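You operate a simulated robot arm through the tools that you are given. There is no shell and no other tool. Be economical: measure what you need, move in short steps, check, and stop when the job is done.

You run a simulated robot arm. Do the job below in one go: nothing can be reset, and whatever is moved stays where it is left.

Task
Lock the cursor on the laser line and stack the matching spacer and the block on the sample shelf.
Fine: the gap scale gives the spacer's size; the sample block goes on top. Set down upright: what you pick out, sample block.

It is judged by the outcome, as a careful person would: the job done as asked, and still so three seconds after it is handed in. It fails if anything else is knocked over, pushed out of place, dropped, spilled or broken.

Robot
A 6-joint arm with a fingered hand, fixed in place. Base frame: the origin is at the foot of the arm, x ahead of it, y to its left, z up; the work surface is at about z = 82. Lengths are in cm, angles in degrees, forces in N, time in s.
With the tool pointing down near the work surface it reaches from about 26 to 70 cm from the base axis. Its first joint turns from -166.0 to 166.0 degrees. Payload 4 kg.
The TCP is the grasp point between the finger pads, 2.6 cm short of the fingertips. In the tool frame z runs along the fingers and y along their closing line. Largest opening 14.8 cm; the body of the gripper starts 7.3 cm behind the TCP. The gripper is a hand of 3 fingers: y runs from the thumb to the fingers, the wrist lies at [0, 0, -23.9] in the tool frame, and closing takes about 1.5 s.
Orientation is told as [roll, pitch, yaw] about the base's x, y, z axes, in that order, counted from this pose: with the fingers straight down and closing along the base's y, the tool's x points along the base's -x, its y along +y and its z along -z.

Tools
- The arm moves only by the tool send_rows. Its argument "deltas" is a list that holds one entry, the list of rows, each a list of 7 numbers: the turn, a rotation vector about the tool's x, y, z in degrees, then the shift along the tool's x, y, z in mm, then the opening, from 0 (shut) to 1 (fully open). In form: [[[rx, ry, rz, tx, ty, tz, gripper], ...]]. A call has 1 to 20 rows; each row shifts and turns the commanded pose from where the row before left it, along the tool's axes as they then stand. A row lasts 0.2 s, in which the tool goes at most 5 cm and 8.6 degrees; a call with a longer step from one row to the next is refused whole, and so is a gripper value outside its range. Where a pose cannot be reached the arm comes as near as it can. A force on the tool above 40 N (or 10 N above the force at the start of the call, whichever is more), or a blocked arm, ends the call early, and 0.2 s more pass. The fingers move at their own pace (about 15.3 cm/s each) and stop on an object; they squeeze with about 33 N. The grip force told is the motor's: it shows also when the fingers shut on nothing. Time passes only in rows, and 0.2 s behind the last, so rows that do not move let the fingers close. It gives the time, the measured TCP pose, the force on the tool (base axes), the opening and the grip force at its end, in the units of the frame above (readings bear some noise), with the torque about the TCP (base axes, N m) and any sound that the robot's microphone picked up.
- Cameras (640 x 400 px; columns grow to the right, rows downward): "scene" is fixed at [22.07, 64.82, 158.76]; the picture's right is [-0.80, -0.60, 0.00], its down [-0.43, 0.58, -0.69] and it looks along [0.41, -0.55, -0.73] (base axes); focal length 219 px, centre (320, 200). "wrist" rides on the gripper at [6.8, -3.9, -9] in the tool frame; the picture's right is [0.50, 0.87, 0.00], its down [-0.65, 0.38, -0.65] and it looks along [-0.57, 0.33, 0.76] (tool axes); focal length 222 px, centre (320, 200).
- snapshot(camera): a new picture of that camera. The clock stands still meanwhile.
- move_column(by): slides the trunk up (or, below 0, down) by that many cm; the arm rides with it, the base frame stays. It gives what a move gives, with no picture.
- grasp_type(shape): the hand has 3 fingers and takes this shape, open, in about a second: jaw (thumb against the fingers, like two jaws); tri (thumb and two fingers); tip (a fingertip pinch); poke (one finger out to press); point (the index stretched); flat (the hand flat); cup (the hand cupped); fist (a fist). The gripper value then closes the fingers along that shape, each until it touches; the sizes above hold for jaw. It gives what a move gives, with no picture.
- probe_pixels(camera, pixels): for up to 12 pixels [column, row] of the newest picture of that camera ("zoom" is the newest enlarged one), the place [x, y, z] in the base frame of the surface seen there, good to about 0.3 cm. The clock stands still meanwhile.
- close_up(camera, box): a new picture of the part [left, top, right, bottom] of that camera's present view, enlarged. The clock stands still meanwhile.
- finish_job(): hands the job in; it is judged then, once.

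Keep the steps short. Do not move on a guess: measure, check each grasp and each placing, and mend mistakes. In all there are 80 turns and 46 pictures (those below and enlarged ones count). Leave the gripper open and the arm clear of the work at the hand-in unless told otherwise, and finish with a single line.

The tools are called as a command line: name --argument value ..., lists and objects as JSON in quotes. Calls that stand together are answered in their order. send_rows: Moves the arm, as the interface text tells. Its arguments: {"type":"object","properties":{"deltas":{"type":"array","items":{"type":"array","items":{"type":"array","items":{"type":"number"}}}}},"required":["deltas"]} The other tools are called the same way: move_column (by) slides the trunk up or down; grasp_type (shape) gives the hand a shape; snapshot (camera) takes a picture; probe_pixels (camera, pixels) gives the place of the surface under pixels of a picture; close_up (camera, box) takes an enlarged picture of a part of a camera's view; finish_job () hands the job in.

At the start:

```text
time_s: 0.0
position: [34.61, -1.17, 137.32]
tcp_rot: [0.0, 0.1, 0.0]
force: [0.7, -0.1, 0.2]
moment: [0.0, -0.03, -0.01]
opening: 14.8
finger_force: 0.0
shape: jaw
trunk travel left (down, up): [-27.5, 4.2]
```

scene: 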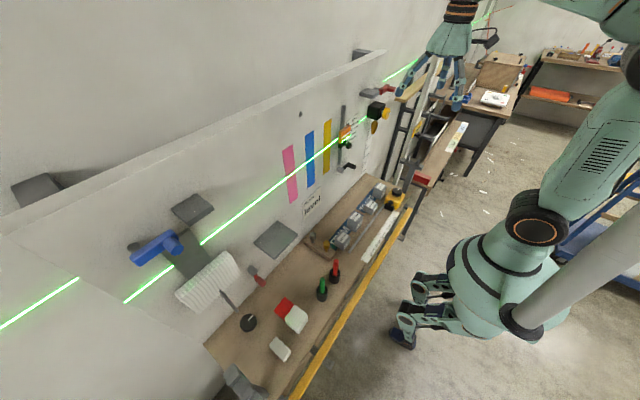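
wrist: 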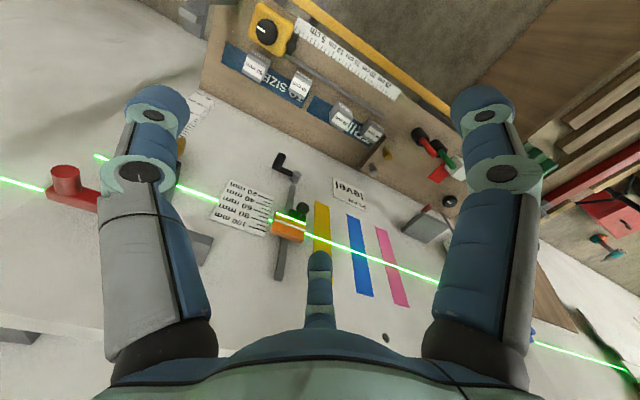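

I see a wall board with a laser line, a rail with an orange/green cursor near scene (347,132), a gap scale, and a tray with spacers near (360,220). I'll enlarge these first.

close_up --camera "scene" --box '[280, 70, 440, 170]'

close_up --camera "wrist" --box '[180, 130, 420, 280]'

close_up --camera "wrist" --box '[200, 0, 440, 150]'

close_up --camera "scene" --box '[200, 170, 440, 400]'

```text
4.00 times, centred on (360, 120) of scene
```

zoom: 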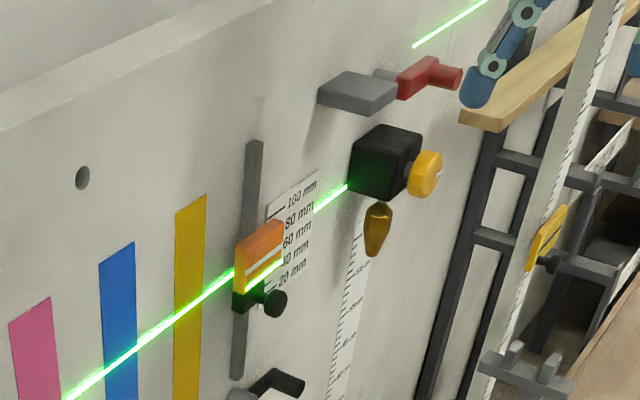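

```text
2.67 times, centred on (300, 205) of wrist
```

zoom: 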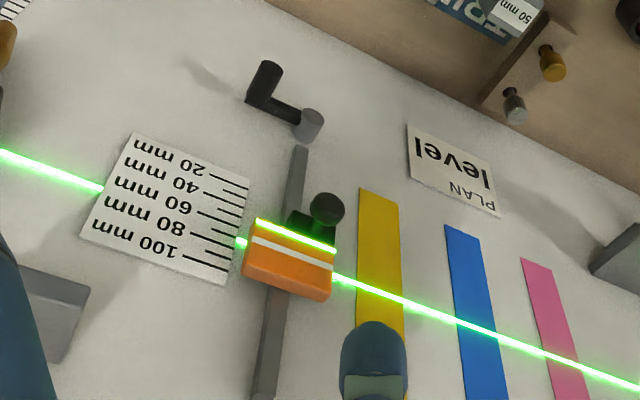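

```text
2.67 times, centred on (320, 75) of wrist
```

zoom: 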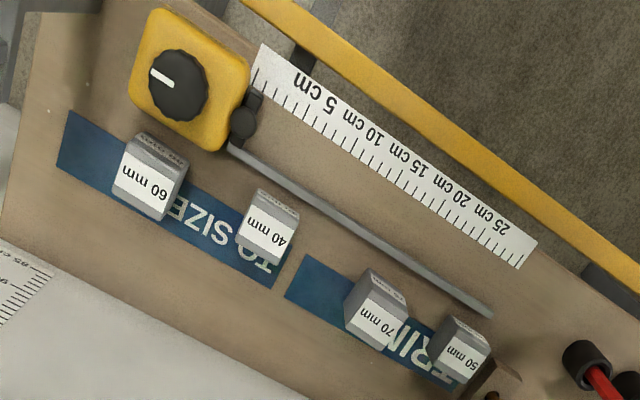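

```text
1.74 times, centred on (320, 285) of scene
```

zoom: 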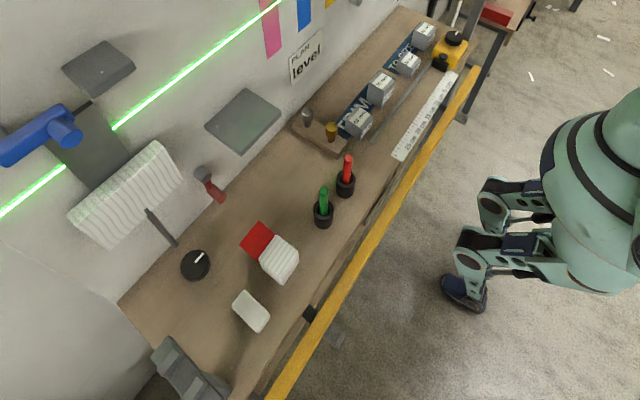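

I'll measure main points in the scene, and look closer at the rest of the board.

close_up --camera "scene" --box '[100, 180, 340, 330]'

close_up --camera "scene" --box '[220, 240, 380, 380]'

snapshot --camera "scene"

probe_pixels --camera "scene" --pixels '[[192, 208], [275, 238], [371, 93], [345, 132], [349, 145], [310, 160], [345, 170], [40, 190], [284, 306], [297, 318], [279, 348], [376, 108]]'

```text
2.67 times, centred on (220, 255) of scene
```

zoom: 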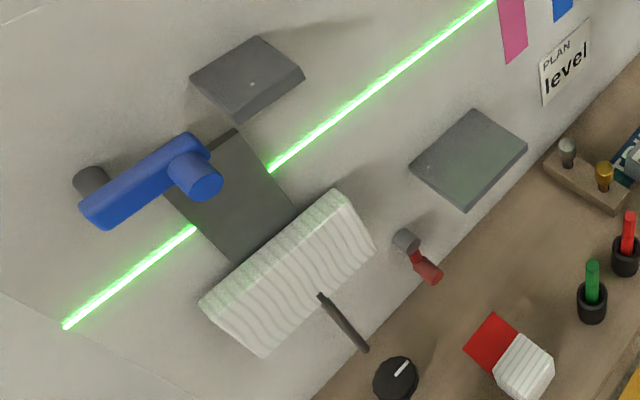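

```text
2.86 times, centred on (300, 310) of scene
```

zoom: 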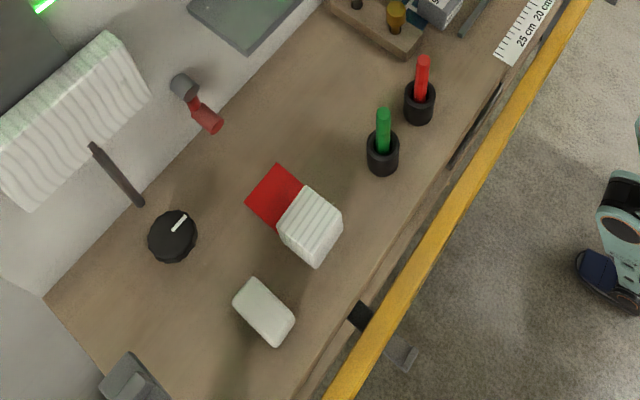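

```text
37 pictures are left
```

scene: 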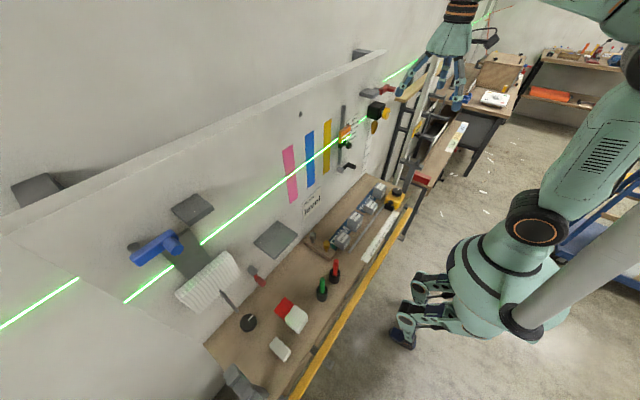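

```text
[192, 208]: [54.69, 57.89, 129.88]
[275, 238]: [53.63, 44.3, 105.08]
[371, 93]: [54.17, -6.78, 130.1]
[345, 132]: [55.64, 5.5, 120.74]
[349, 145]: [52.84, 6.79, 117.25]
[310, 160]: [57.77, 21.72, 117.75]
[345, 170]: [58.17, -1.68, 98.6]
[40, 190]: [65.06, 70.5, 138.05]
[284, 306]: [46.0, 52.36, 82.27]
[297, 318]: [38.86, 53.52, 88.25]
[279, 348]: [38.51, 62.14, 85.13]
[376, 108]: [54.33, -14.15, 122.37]
```

Wall is at x≈58, laser about z≈118, cursor sits a bit above. I'll enlarge the scale and cursor and get points from the wrist camera.

close_up --camera "wrist" --box '[205, 165, 325, 240]'

snapshot --camera "wrist"

probe_pixels --camera "wrist" --pixels '[[270, 219], [289, 225], [295, 218], [303, 209], [277, 250], [295, 180], [195, 192], [370, 253], [290, 233], [277, 230], [345, 195], [279, 163]]'

```text
5.33 times, centred on (265, 202) of wrist
```

zoom: 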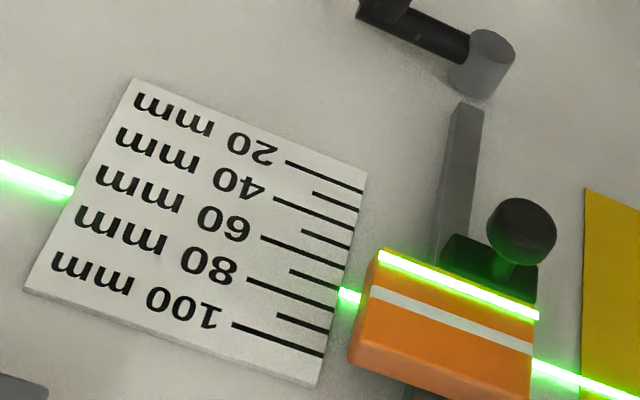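

```text
35 pictures are left
```

wrist: 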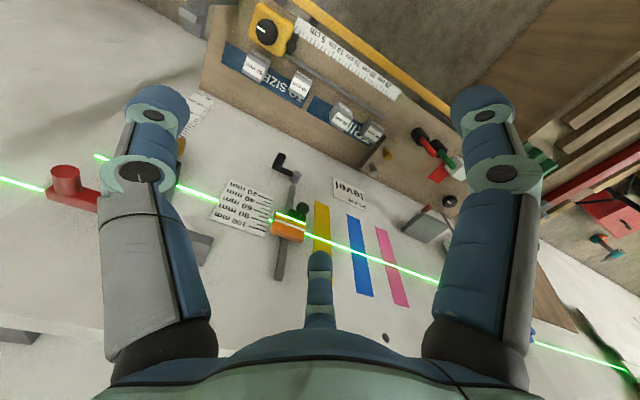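

```text
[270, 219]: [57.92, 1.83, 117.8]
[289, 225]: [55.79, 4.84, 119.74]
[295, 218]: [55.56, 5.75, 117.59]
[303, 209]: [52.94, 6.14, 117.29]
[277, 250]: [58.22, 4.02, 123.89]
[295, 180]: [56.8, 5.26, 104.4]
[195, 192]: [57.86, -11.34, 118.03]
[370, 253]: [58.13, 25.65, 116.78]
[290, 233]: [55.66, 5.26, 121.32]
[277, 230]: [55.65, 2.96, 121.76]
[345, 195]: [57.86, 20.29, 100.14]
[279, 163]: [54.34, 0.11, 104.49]
```

The laser crosses the gap scale's right edge at about the 70 mm tick; the cursor's white line is ~2–3 cm too high. I'll tilt the hand toward the wall and come closer for a better look at the cursor and its knob.

send_rows --deltas '[[[0, -8, 0, -12, 10, 20, 1], [0, -8, 0, -9.1, 10, 21.5, 1], [0, -8, 0, -6, 10, 22.5, 1], [0, -8, 0, -2.9, 10, 23.2, 1], [0, -8, 0, 0.4, 10, 23.4, 1], [0, -8, 0, 3.7, 10, 23, 1]]]'

snapshot --camera "wrist"

close_up --camera "scene" --box '[310, 90, 406, 180]'

```text
time_s: 1.4
position: [41.91, 5.11, 125.31]
tcp_rot: [0.1, -48.1, 0.0]
force: [0.5, 0.7, 0.8]
moment: [0.03, 0.0, 0.0]
opening: 14.79
finger_force: 0.1
shape: jaw
trunk travel left (down, up): [-27.5, 4.2]
```

```text
34 pictures are left
```

wrist: 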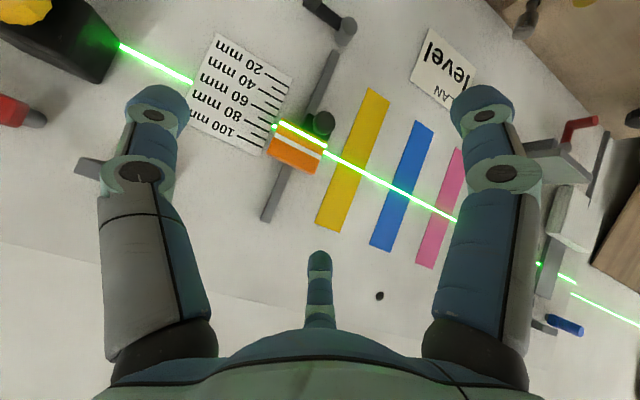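

```text
4.44 times, centred on (358, 135) of scene
```

zoom: 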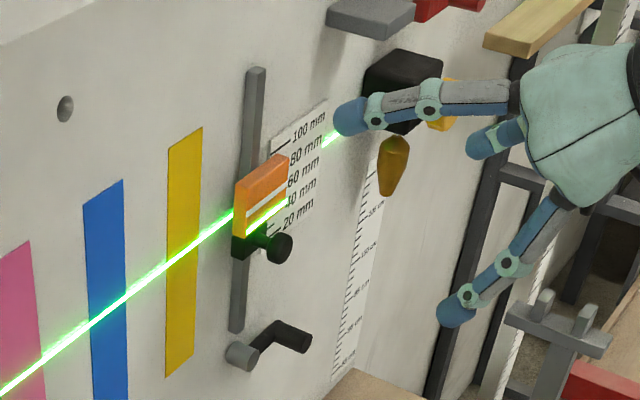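

The cursor carries a black knob below the orange face. I'll finish turning the hand to level, facing the wall, ahead of the knob.

send_rows --deltas '[[[0, -8.4, 0, 7.9, 2, 15.2, 1], [0, -8.4, 0, 10, 2, 13.9, 1], [0, -8.4, 0, 11.9, 2, 12.2, 1], [0, -8.4, 0, 13.6, 2, 10.3, 1], [0, -8.4, 0, 14.9, 2, 8.2, 1]]]'

snapshot --camera "wrist"

```text
time_s: 2.6
position: [47.57, 6.11, 118.81]
tcp_rot: [-11.7, -86.6, 10.5]
force: [-0.4, -0.3, -0.7]
moment: [0.01, 0.0, 0.02]
opening: 14.81
finger_force: 0.0
shape: jaw
out of reach, approached as far as the arm can: row 2, 4, 5
trunk travel left (down, up): [-27.5, 4.2]
```

```text
32 pictures are left
```

wrist: 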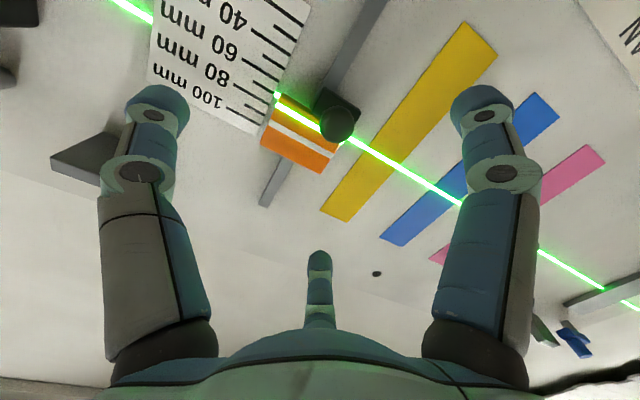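

The arm got to nearly level (some rows were at the reach limit). I'll enlarge cursor, knob and scale, and measure the knob.

close_up --camera "wrist" --box '[200, 20, 400, 190]'

probe_pixels --camera "wrist" --pixels '[[338, 124], [338, 138], [322, 118], [330, 100], [300, 142], [290, 125], [290, 150], [325, 155], [325, 172], [278, 95], [345, 118], [262, 145]]'

```text
2.35 times, centred on (300, 105) of wrist
```

zoom: 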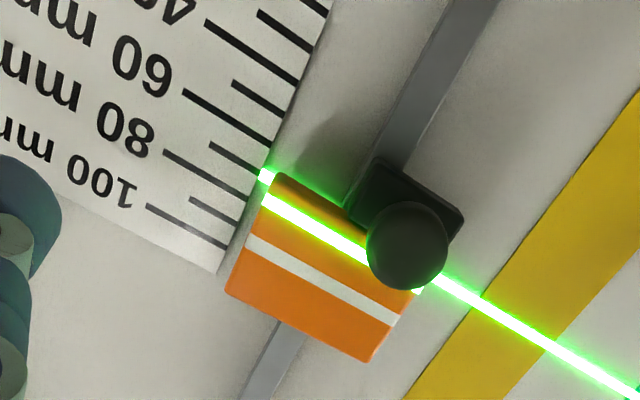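

```text
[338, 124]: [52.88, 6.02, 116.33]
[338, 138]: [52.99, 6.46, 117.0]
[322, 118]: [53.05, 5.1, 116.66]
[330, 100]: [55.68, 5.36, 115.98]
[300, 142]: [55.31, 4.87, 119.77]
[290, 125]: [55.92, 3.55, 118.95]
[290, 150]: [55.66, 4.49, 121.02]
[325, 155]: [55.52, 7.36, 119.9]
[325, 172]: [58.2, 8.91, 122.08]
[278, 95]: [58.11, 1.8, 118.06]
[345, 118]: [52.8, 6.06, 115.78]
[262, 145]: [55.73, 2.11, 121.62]
```

The laser clearly meets the 70 mm tick, so the 70 mm spacer. The knob head is at about (52.9, 6.0, 116.4); white line z≈119.8, laser ≈118.0. I'll measure finer in the enlarged picture, and advance while narrowing the fingers.

probe_pixels --camera "zoom" --pixels '[[260, 245], [320, 280], [380, 312], [280, 208], [340, 242], [290, 180], [230, 280], [375, 355], [420, 295], [408, 245], [450, 200], [385, 165]]'

send_rows --deltas '[[[0, 0, 0, 0, 0, 10, 0.8], [0, 0, 0, 0, 0, 10, 0.6], [0, 0, 0, 0, 0, 10, 0.4], [0, 0, 0, 0, 0, 10, 0.4], [0, 0, 0, 0, 0, 0, 0.4]]]'

snapshot --camera "wrist"

```text
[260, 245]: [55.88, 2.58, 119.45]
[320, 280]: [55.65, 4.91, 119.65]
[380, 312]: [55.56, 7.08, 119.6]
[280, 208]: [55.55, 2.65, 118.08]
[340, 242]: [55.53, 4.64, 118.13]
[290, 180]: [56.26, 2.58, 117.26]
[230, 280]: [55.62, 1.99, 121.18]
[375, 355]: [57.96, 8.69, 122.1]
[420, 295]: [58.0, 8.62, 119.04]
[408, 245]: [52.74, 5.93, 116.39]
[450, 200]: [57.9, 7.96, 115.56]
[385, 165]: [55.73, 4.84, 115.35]
```

```text
time_s: 3.8
position: [51.45, 5.93, 118.78]
tcp_rot: [-12.7, -86.5, 11.5]
force: [0.2, -0.3, -0.6]
moment: [-0.02, -0.03, 0.02]
opening: 5.93
finger_force: 0.0
shape: jaw
trunk travel left (down, up): [-27.5, 4.2]
```

```text
30 pictures are left
```

wrist: 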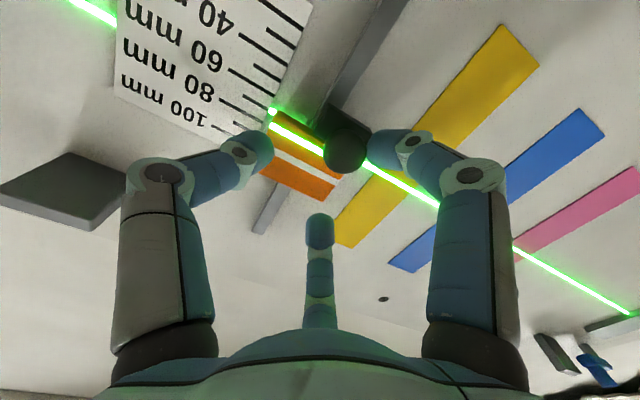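

The fingers now stand around the knob's column. I'll back up slightly, go down to the knob's height (z 116.4), straighten the remaining 3.5° tilt, and then check.

send_rows --deltas '[[[0, -1.7, 0, 0, 0, -10, 0.4], [0, -1.7, 0, 12, 0, -5, 0.4], [0, 0, 0, 12, 0, 0, 0.4], [0, 0, 0, 0, 0, 0, 0.4]]]'

snapshot --camera "wrist"

close_up --camera "scene" --box '[310, 90, 406, 180]'

```text
time_s: 4.8
position: [49.9, 5.94, 116.34]
tcp_rot: [-90.5, -89.2, 88.9]
force: [-0.4, 0.4, 0.0]
moment: [0.0, -0.05, 0.02]
opening: 5.95
finger_force: 0.0
shape: jaw
trunk travel left (down, up): [-27.5, 4.2]
```

```text
29 pictures are left
```

wrist: 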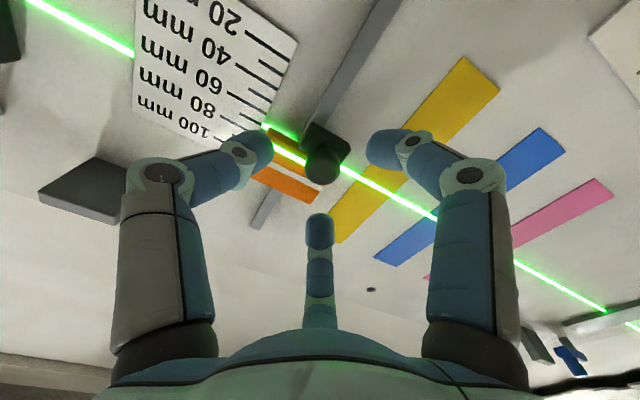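

```text
4.44 times, centred on (358, 135) of scene
```

zoom: 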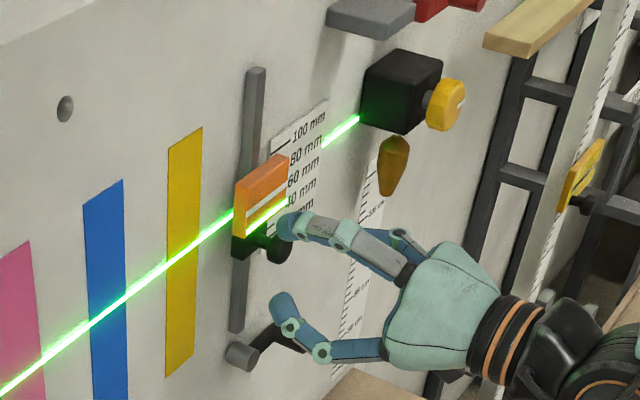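

The hand is centred on the knob. I'll advance 24 mm so the pads surround the knob head while the tips stay short of the cursor face, then close gently.

send_rows --deltas '[[[0, 0, 0, 0, 0, 8, 0.4], [0, 0, 0, 0, 0, 8, 0.4], [0, 0, 0, 0, 0, 7, 0.4], [0, 0, 0, 0, 0, 0, 0.3], [0, 0, 0, 0, 0, 0, 0.2], [0, 0, 0, 0, 0, 0, 0.1], [0, 0, 0, 0, 0, 0, 0.1]]]'

snapshot --camera "wrist"

```text
time_s: 6.4
position: [52.2, 6.43, 116.48]
tcp_rot: [-85.0, -89.3, 83.3]
force: [17.1, -3.8, 0.9]
moment: [0.03, -0.03, -0.16]
opening: 1.6
finger_force: 33.1
shape: jaw
out of reach, approached as far as the arm can: row 1, 3
trunk travel left (down, up): [-27.5, 4.2]
```

```text
27 pictures are left
```

wrist: 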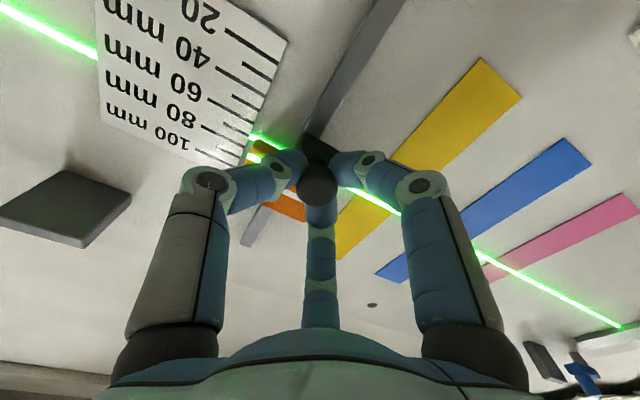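

Gripped (33 N, opening 1.6). Now slide down 12 mm slowly and look.

send_rows --deltas '[[[0, 0, 0, 3, 0, 0, 0.1], [0, 0, 0, 3, 0, 0, 0.1], [0, 0, 0, 3, 0, 0, 0.1], [0, 0, 0, 3, 0, 0, 0.1], [0, 0, 0, 0, 0, 0, 0.1]]]'

close_up --camera "wrist" --box '[220, 80, 420, 230]'

close_up --camera "scene" --box '[310, 100, 390, 170]'

```text
time_s: 7.6
position: [52.28, 6.48, 115.06]
tcp_rot: [-73.1, -89.3, 71.4]
force: [24.0, -9.4, -0.9]
moment: [0.01, -0.01, -0.16]
opening: 1.6
finger_force: 33.4
shape: jaw
trunk travel left (down, up): [-27.5, 4.2]
```

```text
2.67 times, centred on (320, 155) of wrist
```

zoom: 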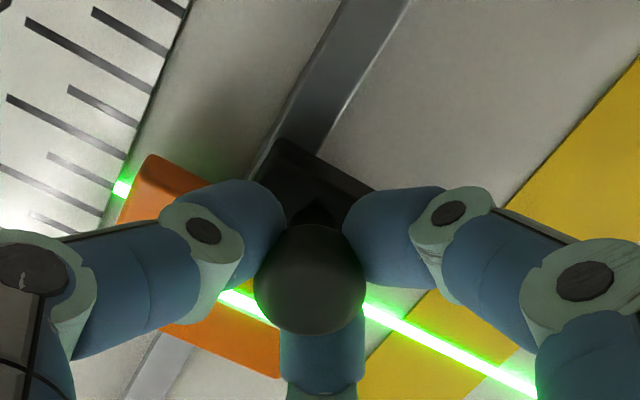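

```text
5.71 times, centred on (350, 135) of scene
```

zoom: 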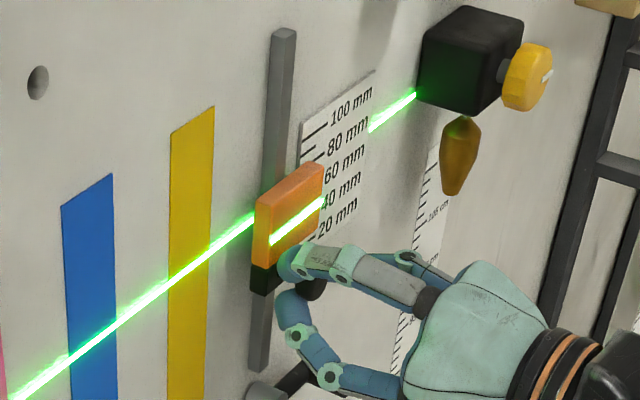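

The laser now runs in the middle of the orange face and covers the white line. I'll enlarge more to check the alignment.

close_up --camera "scene" --box '[338, 124, 358, 138]'

close_up --camera "wrist" --box '[260, 160, 380, 235]'

```text
16.00 times, centred on (348, 131) of scene
```

zoom: 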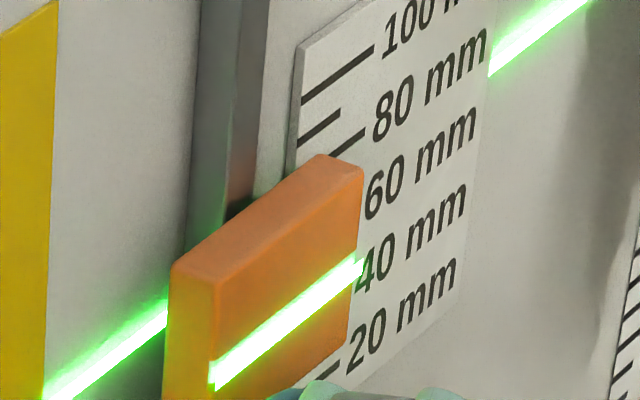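

```text
5.33 times, centred on (320, 198) of wrist
```

zoom: 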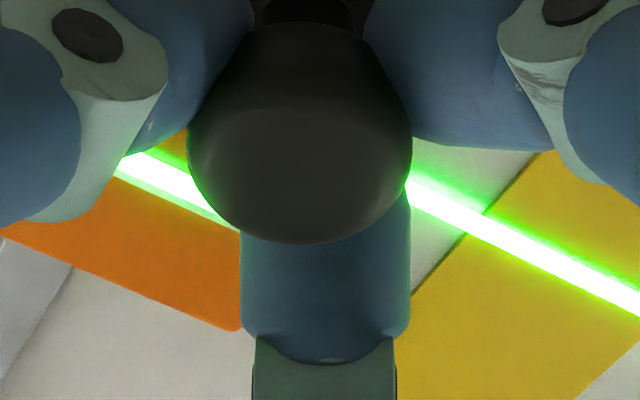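

A thin strip of white still peeks out on the upper side of the laser (wrist view), so it's about 1 mm too high. Move down 0.8 mm.

send_rows --deltas '[[[0, 0, 0, 0.8, 0, 0, 0.1], [0, 0, 0, 0, 0, 0, 0.1]]]'

close_up --camera "wrist" --box '[260, 160, 380, 235]'

```text
time_s: 8.2
position: [52.33, 6.39, 115.19]
tcp_rot: [-76.7, -89.3, 75.0]
force: [23.8, -8.5, 0.8]
moment: [-0.02, 0.01, -0.12]
opening: 1.6
finger_force: 32.3
shape: jaw
trunk travel left (down, up): [-27.5, 4.2]
```

```text
5.33 times, centred on (320, 198) of wrist
```

zoom: 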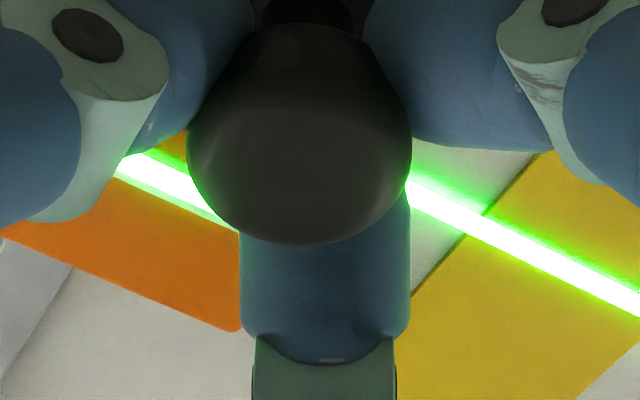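

Nothing visibly changed; another 1.2 mm down.

send_rows --deltas '[[[0, 0, 0, 1.2, 0, 0, 0.1], [0, 0, 0, 0, 0, 0, 0.1]]]'

close_up --camera "wrist" --box '[260, 160, 380, 235]'

```text
time_s: 8.8
position: [52.38, 6.44, 114.93]
tcp_rot: [-74.3, -89.3, 72.8]
force: [25.3, -10.7, 0.6]
moment: [0.02, -0.03, -0.23]
opening: 1.54
finger_force: 33.6
shape: jaw
trunk travel left (down, up): [-27.5, 4.2]
```

```text
5.33 times, centred on (320, 198) of wrist
```

zoom: 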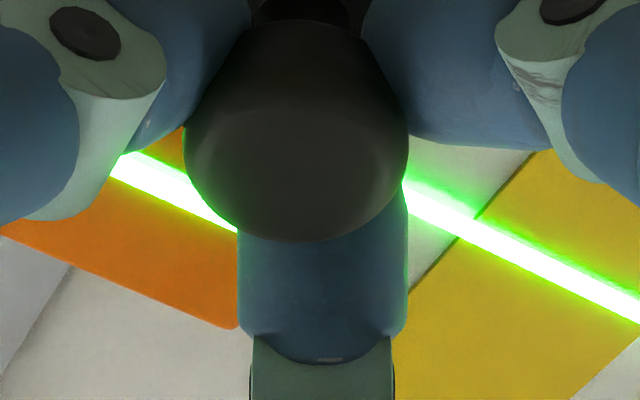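

The white line is now fully under the laser. Next I turn the knob clockwise (as for tightening) by 32° and watch the torque.

send_rows --deltas '[[[0, 0, 8, 0, 0, 0, 0.1], [0, 0, 8, 0, 0, 0, 0.1], [0, 0, 8, 0, 0, 0, 0.1], [0, 0, 8, 0, 0, 0, 0.1], [0, 0, 0, 0, 0, 0, 0.1]]]'

snapshot --camera "wrist"

```text
time_s: 10.0
position: [52.47, 6.38, 115.12]
tcp_rot: [89.8, -58.5, -91.6]
force: [23.8, -17.7, 0.8]
moment: [-0.44, -0.08, -0.39]
opening: 1.4
finger_force: 32.8
shape: jaw
trunk travel left (down, up): [-27.5, 4.2]
```

```text
20 pictures are left
```

wrist: 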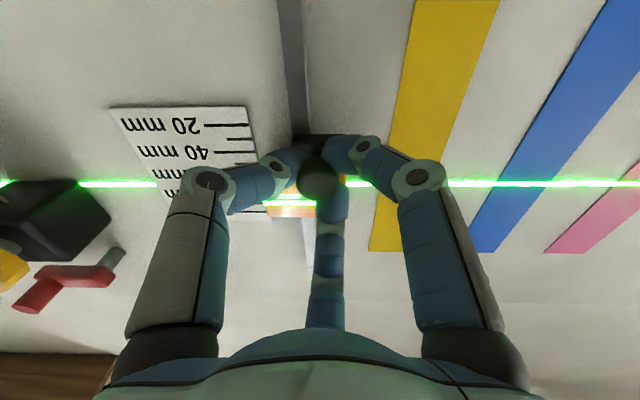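

Reaction torque −0.44 Nm about x: it resists like a screw. I turn further 48° and check the torque.

send_rows --deltas '[[[0, 0, 8, 0, 0, 0, 0.1], [0, 0, 8, 0, 0, 0, 0.1], [0, 0, 8, 0, 0, 0, 0.1], [0, 0, 0, 0, 0, 0, 0.1]]]'

send_rows --deltas '[[[0, 0, 8, 0, 0, 0, 0.1], [0, 0, 8, 0, 0, 0, 0.1], [0, 0, 8, 0, 0, 0, 0.1], [0, 0, 0, 0, 0, 0, 0.1]]]'

```text
time_s: 10.6
position: [52.48, 6.24, 115.17]
tcp_rot: [90.0, -45.4, -92.2]
force: [29.3, -17.5, 0.4]
moment: [-0.32, -0.16, -0.32]
opening: 1.3
finger_force: 32.9
shape: jaw
trunk travel left (down, up): [-27.5, 4.2]
stopped in row 2: the force on the tool passed its limit at 40 N (the readings are from after the stop); the commanded pose is now the measured one
```

```text
time_s: 11.1
position: [52.72, 6.16, 115.11]
tcp_rot: [90.0, -33.7, -92.3]
force: [32.2, -18.2, -0.6]
moment: [-0.2, -0.17, -0.31]
opening: 1.21
finger_force: 32.7
shape: jaw
trunk travel left (down, up): [-27.5, 4.2]
stopped in row 2: the force on the tool passed its limit at 46 N (the readings are from after the stop); the commanded pose is now the measured one
```

Fingers are being drawn onto the knob's neck and forces build up. I'll release and look at the knob.

send_rows --deltas '[[[0, 0, 0, 0, 0, 0, 0.3], [0, 0, 0, 0, 0, 0, 0.4], [0, 0, 0, 0, 0, 0, 0.4], [0, 0, 0, 0, 0, -15, 0.4], [0, 0, 0, 0, 0, -15, 0.4], [0, 0, 0, 0, 0, 0, 0.4]]]'

close_up --camera "wrist" --box '[220, 60, 460, 240]'

```text
time_s: 12.5
position: [49.06, 6.58, 115.35]
tcp_rot: [90.2, -33.8, -92.0]
force: [-0.2, -0.2, -1.0]
moment: [-0.02, 0.02, 0.0]
opening: 5.88
finger_force: 0.1
shape: jaw
trunk travel left (down, up): [-27.5, 4.2]
```

```text
2.22 times, centred on (340, 150) of wrist
```

zoom: 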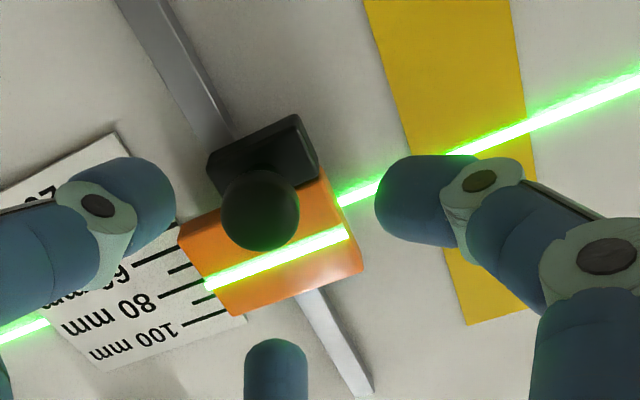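

The white line sits on the laser and the cursor stays. I'll measure knob head and neck to know whether I gripped the head or only the neck.

probe_pixels --camera "zoom" --pixels '[[260, 205], [235, 205], [290, 205], [260, 240], [262, 160], [245, 165], [280, 165], [290, 130], [230, 175], [280, 255], [160, 190], [275, 360]]'

```text
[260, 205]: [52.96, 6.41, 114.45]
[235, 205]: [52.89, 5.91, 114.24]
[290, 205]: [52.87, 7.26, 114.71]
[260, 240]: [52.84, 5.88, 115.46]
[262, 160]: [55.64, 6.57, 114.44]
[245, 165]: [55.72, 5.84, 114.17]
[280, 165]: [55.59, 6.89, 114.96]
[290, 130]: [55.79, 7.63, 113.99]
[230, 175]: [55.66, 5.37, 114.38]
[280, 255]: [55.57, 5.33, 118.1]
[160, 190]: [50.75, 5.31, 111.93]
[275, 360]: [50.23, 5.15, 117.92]
```

The knob head's centre is about (52.9, 6.3, 114.6), radius ~1.2; last time the tips slid onto the thinner neck. I'll turn the open hand back 88°, centre it, and grip the head itself less deep.

send_rows --deltas '[[[0, 0, -8, 0, 0, 0, 0.4], [0, 0, -8, 0, 0, 0, 0.4], [0, 0, -8, 0, 0, 0, 0.4], [0, 0, -8, 0, 0, 0, 0.4], [0, 0, -8, 0, 0, 0, 0.4], [0, 0, -8, 0, 0, 0, 0.4], [0, 0, -8, 0, 0, 0, 0.4], [0, 0, -8, 0, 0, 0, 0.4], [0, 0, -8, 0, 0, 0, 0.4], [0, 0, -8, 0, 0, 0, 0.4], [0, 0, -8, 0, 0, 0, 0.4], [0, 0, 0, 7.5, 1.2, 0, 0.4], [0, 0, 0, 0, 0, 0, 0.4]]]'

```text
time_s: 15.3
position: [49.16, 6.35, 114.54]
tcp_rot: [-90.2, -58.1, 88.1]
force: [-0.1, 0.3, -0.2]
moment: [-0.01, 0.03, 0.03]
opening: 5.87
finger_force: 0.1
shape: jaw
trunk travel left (down, up): [-27.5, 4.2]
```

Now forward 22 mm and close on the head.

send_rows --deltas '[[[0, 0, 0, 0, 0, 11, 0.4], [0, 0, 0, 0, 0, 11, 0.4], [0, 0, 0, 0, 0, 0, 0.3], [0, 0, 0, 0, 0, 0, 0.2], [0, 0, 0, 0, 0, 0, 0.1], [0, 0, 0, 0, 0, 0, 0.1]]]'

snapshot --camera "wrist"

```text
time_s: 16.7
position: [51.46, 6.25, 114.65]
tcp_rot: [-90.1, -58.1, 88.0]
force: [0.2, -1.2, 1.0]
moment: [0.02, 0.0, -0.02]
opening: 1.6
finger_force: 32.8
shape: jaw
trunk travel left (down, up): [-27.5, 4.2]
```

```text
18 pictures are left
```

wrist: 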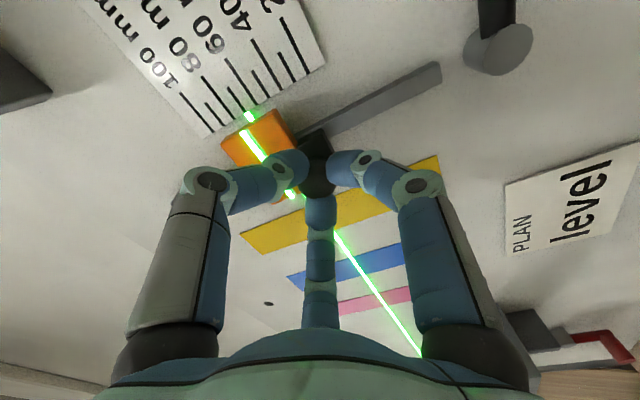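

A clean grip with almost no side force. Turn clockwise 40° and read the torque.

send_rows --deltas '[[[0, 0, 8, 0, 0, 0, 0.05], [0, 0, 8, 0, 0, 0, 0.05], [0, 0, 8, 0, 0, 0, 0.05], [0, 0, 8, 0, 0, 0, 0.05], [0, 0, 8, 0, 0, 0, 0.05]]]'

snapshot --camera "wrist"

```text
time_s: 17.9
position: [51.45, 6.28, 114.62]
tcp_rot: [90.2, -81.8, -92.2]
force: [7.2, 0.4, 0.4]
moment: [-0.04, 0.05, -0.13]
opening: 1.33
finger_force: 33.1
shape: jaw
trunk travel left (down, up): [-27.5, 4.2]
```

```text
17 pictures are left
```

wrist: 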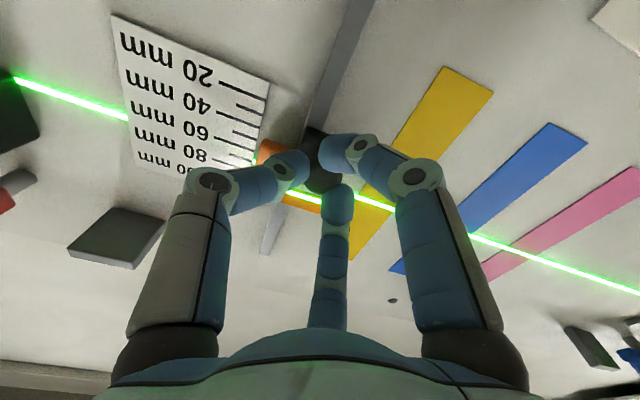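

Low torque: the knob turns along. Continue turning until it tightens.

send_rows --deltas '[[[0, 0, 8, 0, 0, 0, 0.05], [0, 0, 8, 0, 0, 0, 0.05], [0, 0, 8, 0, 0, 0, 0.05]]]'

send_rows --deltas '[[[0, 0, 8, 0, 0, 0, 0.05], [0, 0, 8, 0, 0, 0, 0.05], [0, 0, 8, 0, 0, 0, 0.05]]]'

```text
time_s: 18.7
position: [51.45, 5.94, 114.36]
tcp_rot: [90.0, -57.7, -92.2]
force: [13.7, -9.4, 0.8]
moment: [-0.18, 0.06, -0.46]
opening: 1.23
finger_force: 32.8
shape: jaw
trunk travel left (down, up): [-27.5, 4.2]
```

```text
time_s: 19.6
position: [51.39, 5.44, 114.49]
tcp_rot: [89.9, -33.6, -92.8]
force: [4.4, -30.7, -1.1]
moment: [-0.19, -0.02, -0.52]
opening: 0.93
finger_force: 32.9
shape: jaw
trunk travel left (down, up): [-27.5, 4.2]
stopped in row 3: the force on the tool passed its limit at 41 N (the readings are from after the stop); the commanded pose is now the measured one
```

Side force grew and the fingers are slipping off. Release and inspect.

send_rows --deltas '[[[0, 0, 0, 0, 0, 0, 0.3], [0, 0, 0, 0, 0, 0, 0.4], [0, 0, 0, 0, 0, 0, 0.4], [0, 0, 0, 0, 0, -15, 0.4], [0, 0, 0, 0, 0, -15, 0.4], [0, 0, 0, 0, 0, 0, 0.4]]]'

snapshot --camera "wrist"

close_up --camera "wrist" --box '[270, 90, 390, 180]'

```text
time_s: 21.1
position: [48.59, 6.06, 114.68]
tcp_rot: [90.0, -33.8, -92.4]
force: [-0.7, 0.2, 0.6]
moment: [-0.01, 0.01, -0.01]
opening: 5.89
finger_force: 0.0
shape: jaw
trunk travel left (down, up): [-27.5, 4.2]
```

```text
16 pictures are left
```

wrist: 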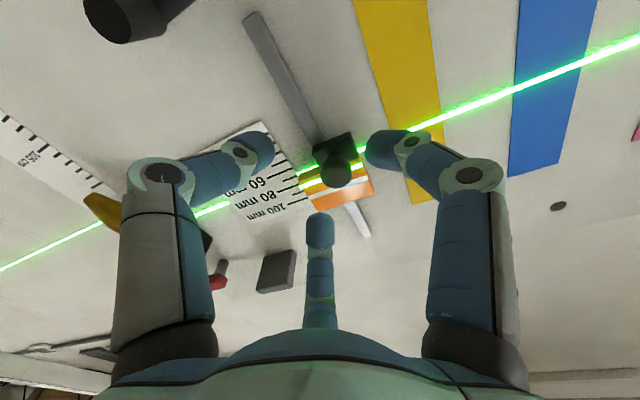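

```text
4.44 times, centred on (330, 135) of wrist
```

zoom: 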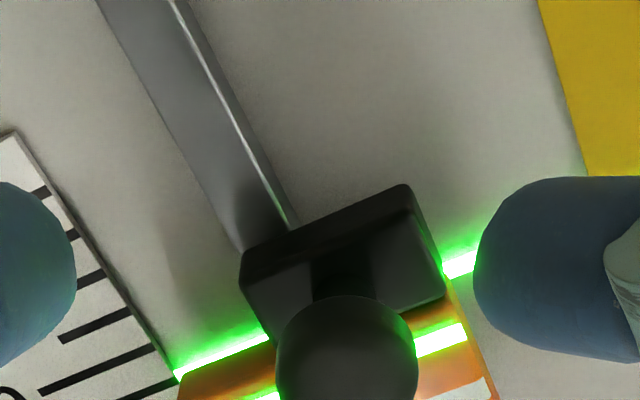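

The cursor seems to have crept up again. I'll measure it.

close_up --camera "wrist" --box '[280, 120, 400, 210]'

probe_pixels --camera "wrist" --pixels '[[336, 169], [328, 165], [345, 169], [337, 180], [335, 135], [320, 155], [352, 142], [357, 190], [313, 184], [335, 153], [337, 176], [336, 160]]'

```text
4.44 times, centred on (340, 165) of wrist
```

zoom: 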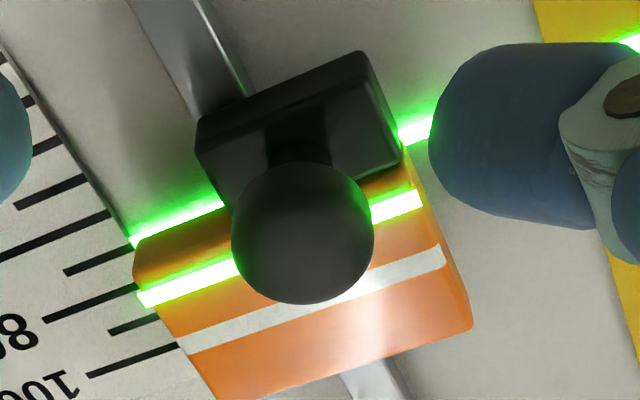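

```text
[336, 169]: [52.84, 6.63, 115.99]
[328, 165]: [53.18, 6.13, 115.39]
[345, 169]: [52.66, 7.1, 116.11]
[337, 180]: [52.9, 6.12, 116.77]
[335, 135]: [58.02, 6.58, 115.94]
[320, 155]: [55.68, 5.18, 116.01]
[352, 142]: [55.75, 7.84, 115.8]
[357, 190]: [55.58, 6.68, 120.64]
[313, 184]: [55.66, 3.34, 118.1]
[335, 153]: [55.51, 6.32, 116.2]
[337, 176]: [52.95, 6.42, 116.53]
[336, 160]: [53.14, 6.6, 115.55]
```

The cursor is back up (knob z≈116.2) — so turning doesn't lock; I heard no click either. The round, unmarked knob on a thin neck looks like a plunger. I'll turn the hand back to level, regrip the head, slide to the line again, then press it in.

send_rows --deltas '[[[0, 0, -8, 0, 0, 0, 0.4], [0, 0, -8, 0, 0, 0, 0.4], [0, 0, -8, 0, 0, 0, 0.4], [0, 0, -8, 0, 0, 0, 0.4], [0, 0, -8, 0, 0, 0, 0.4], [0, 0, -8, 0, 0, 0, 0.4], [0, 0, -8, 0, 0, 0, 0.4], [0, 0, 0, -15, 3, 0, 0.4], [0, 0, 0, 0, 0, 0, 0.4]]]'

```text
time_s: 23.1
position: [48.5, 6.48, 115.99]
tcp_rot: [88.1, -89.8, -90.5]
force: [0.2, 0.4, 0.2]
moment: [-0.01, -0.02, 0.02]
opening: 5.89
finger_force: 0.1
shape: jaw
trunk travel left (down, up): [-27.5, 4.2]
```

send_rows --deltas '[[[0, 0, 0, 0, 0, 15, 0.4], [0, 0, 0, 1, -1, 14, 0.4], [0, 0, 0, 0, 0, 0, 0.3], [0, 0, 0, 0, 0, 0, 0.2], [0, 0, 0, 0, 0, 0, 0.1], [0, 0, 0, 0, 0, 0, 0.1], [0, 0, 0, 4, 0, 0, 0.1], [0, 0, 0, 4, 0, 0, 0.1], [0, 0, 0, 4, 0, 0, 0.1], [0, 0, 0, 3, 0, 0, 0.1], [0, 0, 0, 0, 0, 0, 0.1]]]'

close_up --camera "wrist" --box '[240, 120, 400, 220]'

```text
time_s: 25.4
position: [51.17, 6.21, 114.37]
tcp_rot: [94.7, -89.8, -97.1]
force: [0.0, 2.8, 0.7]
moment: [0.05, -0.1, 0.08]
opening: 1.37
finger_force: 33.0
shape: jaw
trunk travel left (down, up): [-27.5, 4.2]
```

```text
4.00 times, centred on (320, 170) of wrist
```

zoom: 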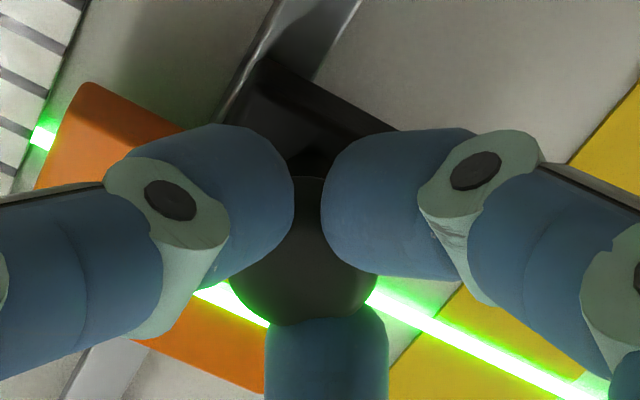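

The cursor followed and the line seems covered. Now press the knob toward the wall while holding it.

send_rows --deltas '[[[0, 0, 0, 0, 0, 3, 0.1], [0, 0, 0, 0, 0, 3, 0.1], [0, 0, 0, 0, 0, 3, 0.1], [0, 0, 0, 0, 0, 0, 0.1]]]'

close_up --camera "wrist" --box '[240, 120, 400, 220]'

```text
time_s: 26.3
position: [51.53, 6.29, 114.24]
tcp_rot: [40.2, -89.8, -42.6]
force: [-36.8, 0.9, -2.7]
moment: [0.08, -0.16, 0.04]
opening: 1.49
finger_force: 33.0
shape: jaw
trunk travel left (down, up): [-27.5, 4.2]
stopped in row 4: the force on the tool passed its limit at 42 N (the readings are from after the stop); the commanded pose is now the measured one
```

```text
4.00 times, centred on (320, 170) of wrist
```

zoom: 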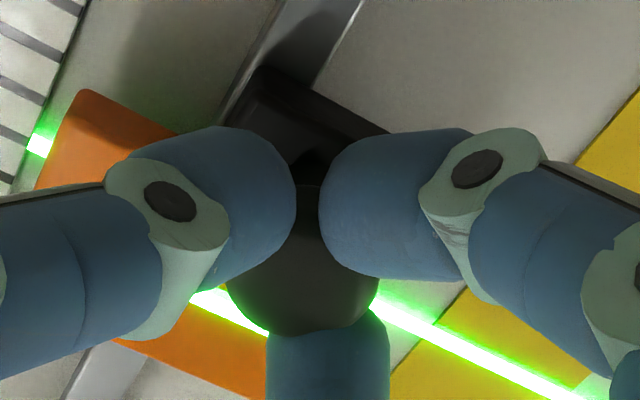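

Pressing just meets a hard stop with no click, so it isn't a plunger. I ease off and test the turn in small steps, reading torque: 16° clockwise first.

send_rows --deltas '[[[0, 0, 0, 0, 0, -2, 0.05], [0, 0, 0, 0, 0, -1, 0.05], [0, 0, 0, 0, 0, 0, 0.05]]]'

send_rows --deltas '[[[0, 0, 4, 0, 0, 0, 0.05], [0, 0, 4, 0, 0, 0, 0.05], [0, 0, 4, 0, 0, 0, 0.05], [0, 0, 4, 0, 0, 0, 0.05]]]'

send_rows --deltas '[[[0, 0, 4, 0, 0, 0, 0.05], [0, 0, 4, 0, 0, 0, 0.05], [0, 0, 4, 0, 0, 0, 0.05], [0, 0, 4, 0, 0, 0, 0.05]]]'

```text
time_s: 27.1
position: [51.48, 6.33, 114.31]
tcp_rot: [88.1, -89.8, -90.4]
force: [-15.1, 2.4, 1.1]
moment: [0.05, -0.19, 0.06]
opening: 1.98
finger_force: 33.2
shape: jaw
trunk travel left (down, up): [-27.5, 4.2]
```

```text
time_s: 28.1
position: [51.66, 6.18, 114.38]
tcp_rot: [89.8, -73.7, -92.3]
force: [-13.1, 2.7, 1.1]
moment: [0.0, -0.05, 0.01]
opening: 1.97
finger_force: 32.8
shape: jaw
trunk travel left (down, up): [-27.5, 4.2]
```

```text
time_s: 29.1
position: [51.55, 6.07, 114.36]
tcp_rot: [89.9, -57.8, -92.3]
force: [-9.4, 1.0, 1.8]
moment: [0.08, -0.02, -0.02]
opening: 1.85
finger_force: 32.7
shape: jaw
trunk travel left (down, up): [-27.5, 4.2]
```

Seated better now (opening ~1.9) and torque near zero: the knob turns with the hand. Continue clockwise.

send_rows --deltas '[[[0, 0, 4, 0, 0, 0, 0.05], [0, 0, 4, 0, 0, 0, 0.05], [0, 0, 4, 0, 0, 0, 0.05], [0, 0, 4, 0, 0, 0, 0.05]]]'

send_rows --deltas '[[[0, 0, 4, 0, 0, 0, 0.05], [0, 0, 4, 0, 0, 0, 0.05], [0, 0, 4, 0, 0, 0, 0.05], [0, 0, 4, 0, 0, 0, 0.05]]]'

send_rows --deltas '[[[0, 0, 4, 0, 0, 0, 0.05], [0, 0, 4, 0, 0, 0, 0.05], [0, 0, 4, 0, 0, 0, 0.05], [0, 0, 4, 0, 0, 0, 0.05]]]'

```text
time_s: 30.1
position: [51.65, 6.11, 114.44]
tcp_rot: [89.9, -41.6, -92.4]
force: [-7.4, -7.1, 2.1]
moment: [0.04, 0.08, -0.21]
opening: 1.7
finger_force: 32.6
shape: jaw
trunk travel left (down, up): [-27.5, 4.2]
```

```text
time_s: 31.1
position: [51.75, 6.09, 114.29]
tcp_rot: [89.8, -25.6, -92.4]
force: [-0.7, -6.2, -1.4]
moment: [-0.01, 0.2, -0.22]
opening: 1.63
finger_force: 33.0
shape: jaw
trunk travel left (down, up): [-27.5, 4.2]
```

```text
time_s: 32.1
position: [51.82, 6.03, 114.27]
tcp_rot: [89.9, -9.8, -92.4]
force: [2.7, -5.8, -1.4]
moment: [-0.01, 0.22, -0.21]
opening: 1.57
finger_force: 32.8
shape: jaw
trunk travel left (down, up): [-27.5, 4.2]
```

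send_rows --deltas '[[[0, 0, 4, 0, 0, 0, 0.05], [0, 0, 4, 0, 0, 0, 0.05], [0, 0, 4, 0, 0, 0, 0.05], [0, 0, 4, 0, 0, 0, 0.05], [0, 0, 4, 0, 0, 0, 0.05], [0, 0, 4, 0, 0, 0, 0.05]]]'

close_up --camera "wrist" --box '[240, 90, 400, 210]'

```text
time_s: 33.5
position: [51.67, 13.32, 121.49]
tcp_rot: [89.3, 13.6, -93.1]
force: [0.6, -0.1, 1.2]
moment: [0.0, 0.01, 0.02]
opening: 1.29
finger_force: 32.9
shape: jaw
out of reach, approached as far as the arm can: row 3, 4, 5, 6
trunk travel left (down, up): [-27.5, 4.2]
```

```text
3.33 times, centred on (320, 150) of wrist
```

zoom: 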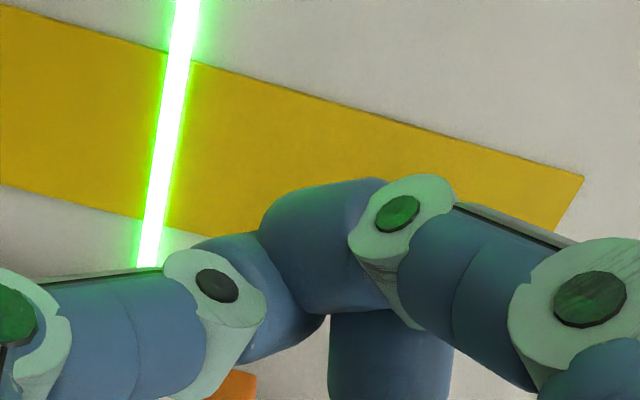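

The wrist limit made the hand swerve off the knob. I'll check the cursor from the scene camera.

close_up --camera "scene" --box '[310, 100, 390, 160]'

```text
6.67 times, centred on (350, 130) of scene
```

zoom: 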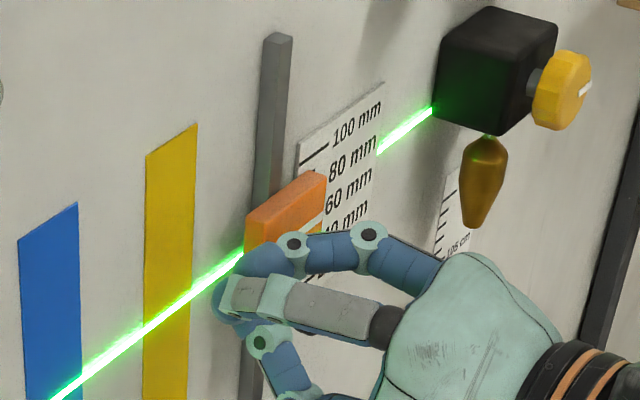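

The cursor got dragged up ~0.9 cm. I'll open, back off, and turn the hand back 144° so I have the full range for tightening.

send_rows --deltas '[[[0, 0, 0, 0, 0, -10, 0.2], [0, 0, 0, 0, 0, -10, 0.4], [0, 0, -8, 0, 0, -10, 0.4], [0, 0, -8, 0, 0, 0, 0.4], [0, 0, -8, 0, 0, 0, 0.4], [0, 0, -8, 0, 0, 0, 0.4], [0, 0, -8, 0, 0, 0, 0.4], [0, 0, -8, 0, 0, 0, 0.4], [0, 0, -8, 0, 0, 0, 0.4], [0, 0, -8, 0, 0, 0, 0.4], [0, 0, -8, 0, 0, 0, 0.4], [0, 0, -8, 0, 0, 0, 0.4], [0, 0, -8, 0, 0, 0, 0.4], [0, 0, -8, 0, 0, 0, 0.4], [0, 0, -8, 0, 0, 0, 0.4], [0, 0, -8, 0, 0, 0, 0.4], [0, 0, -8, 0, 0, 0, 0.4], [0, 0, -8, 0, 0, 0, 0.4], [0, 0, -8, 0, 0, 0, 0.4], [0, 0, -8, 0, 0, 0, 0.4]]]'

snapshot --camera "wrist"

```text
time_s: 37.7
position: [48.74, 13.78, 121.87]
tcp_rot: [-89.7, -50.1, 87.5]
force: [-0.2, 0.5, -0.8]
moment: [0.0, -0.01, 0.01]
opening: 5.87
finger_force: 0.0
shape: jaw
out of reach, approached as far as the arm can: row 1
trunk travel left (down, up): [-27.5, 4.2]
```

```text
9 pictures are left
```

wrist: 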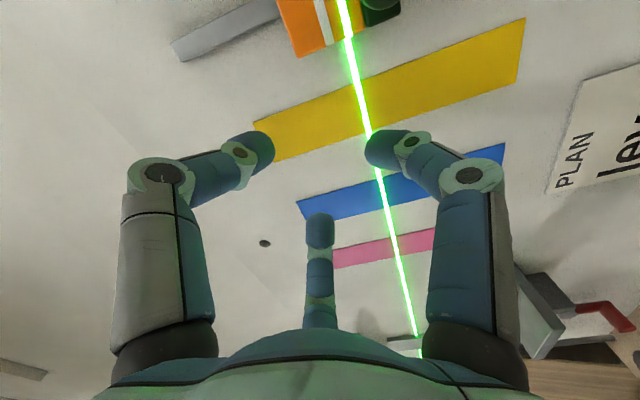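

White line (327,30) is off the laser (347,25). Measure these without using a picture.

probe_pixels --camera "wrist" --pixels '[[326, 30], [321, 10], [344, 15], [347, 30], [380, 8], [395, 5], [300, 50], [370, 15]]'

```text
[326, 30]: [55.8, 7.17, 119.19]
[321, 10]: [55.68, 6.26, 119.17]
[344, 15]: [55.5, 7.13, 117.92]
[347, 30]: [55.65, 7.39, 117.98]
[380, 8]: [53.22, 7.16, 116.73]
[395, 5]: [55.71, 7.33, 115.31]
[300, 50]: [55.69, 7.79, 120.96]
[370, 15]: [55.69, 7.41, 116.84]
```

Offset is ~1.2 cm; knob centre now ≈(…, 6.2, 116.0). Move back in front of it, and turn a further −32°.

send_rows --deltas '[[[0, 0, 0, 24, -5, 0, 0.4], [0, 0, 0, 24, -5, 0, 0.4], [0, 0, 0, 23, -5, 0, 0.4], [0, 0, 0, 23, -5, 0, 0.4], [0, 0, -8, 0, 0, 0, 0.4], [0, 0, -8, 0, 0, 0, 0.4], [0, 0, -8, 0, 0, 0, 0.4], [0, 0, -8, 0, 0, 0, 0.4], [0, 0, 0, 0, 0, 0, 0.4]]]'

```text
time_s: 39.7
position: [48.42, 6.06, 115.99]
tcp_rot: [-89.9, -18.1, 87.5]
force: [0.6, 0.4, -0.1]
moment: [0.02, 0.0, 0.02]
opening: 5.89
finger_force: 0.0
shape: jaw
trunk travel left (down, up): [-27.5, 4.2]
```

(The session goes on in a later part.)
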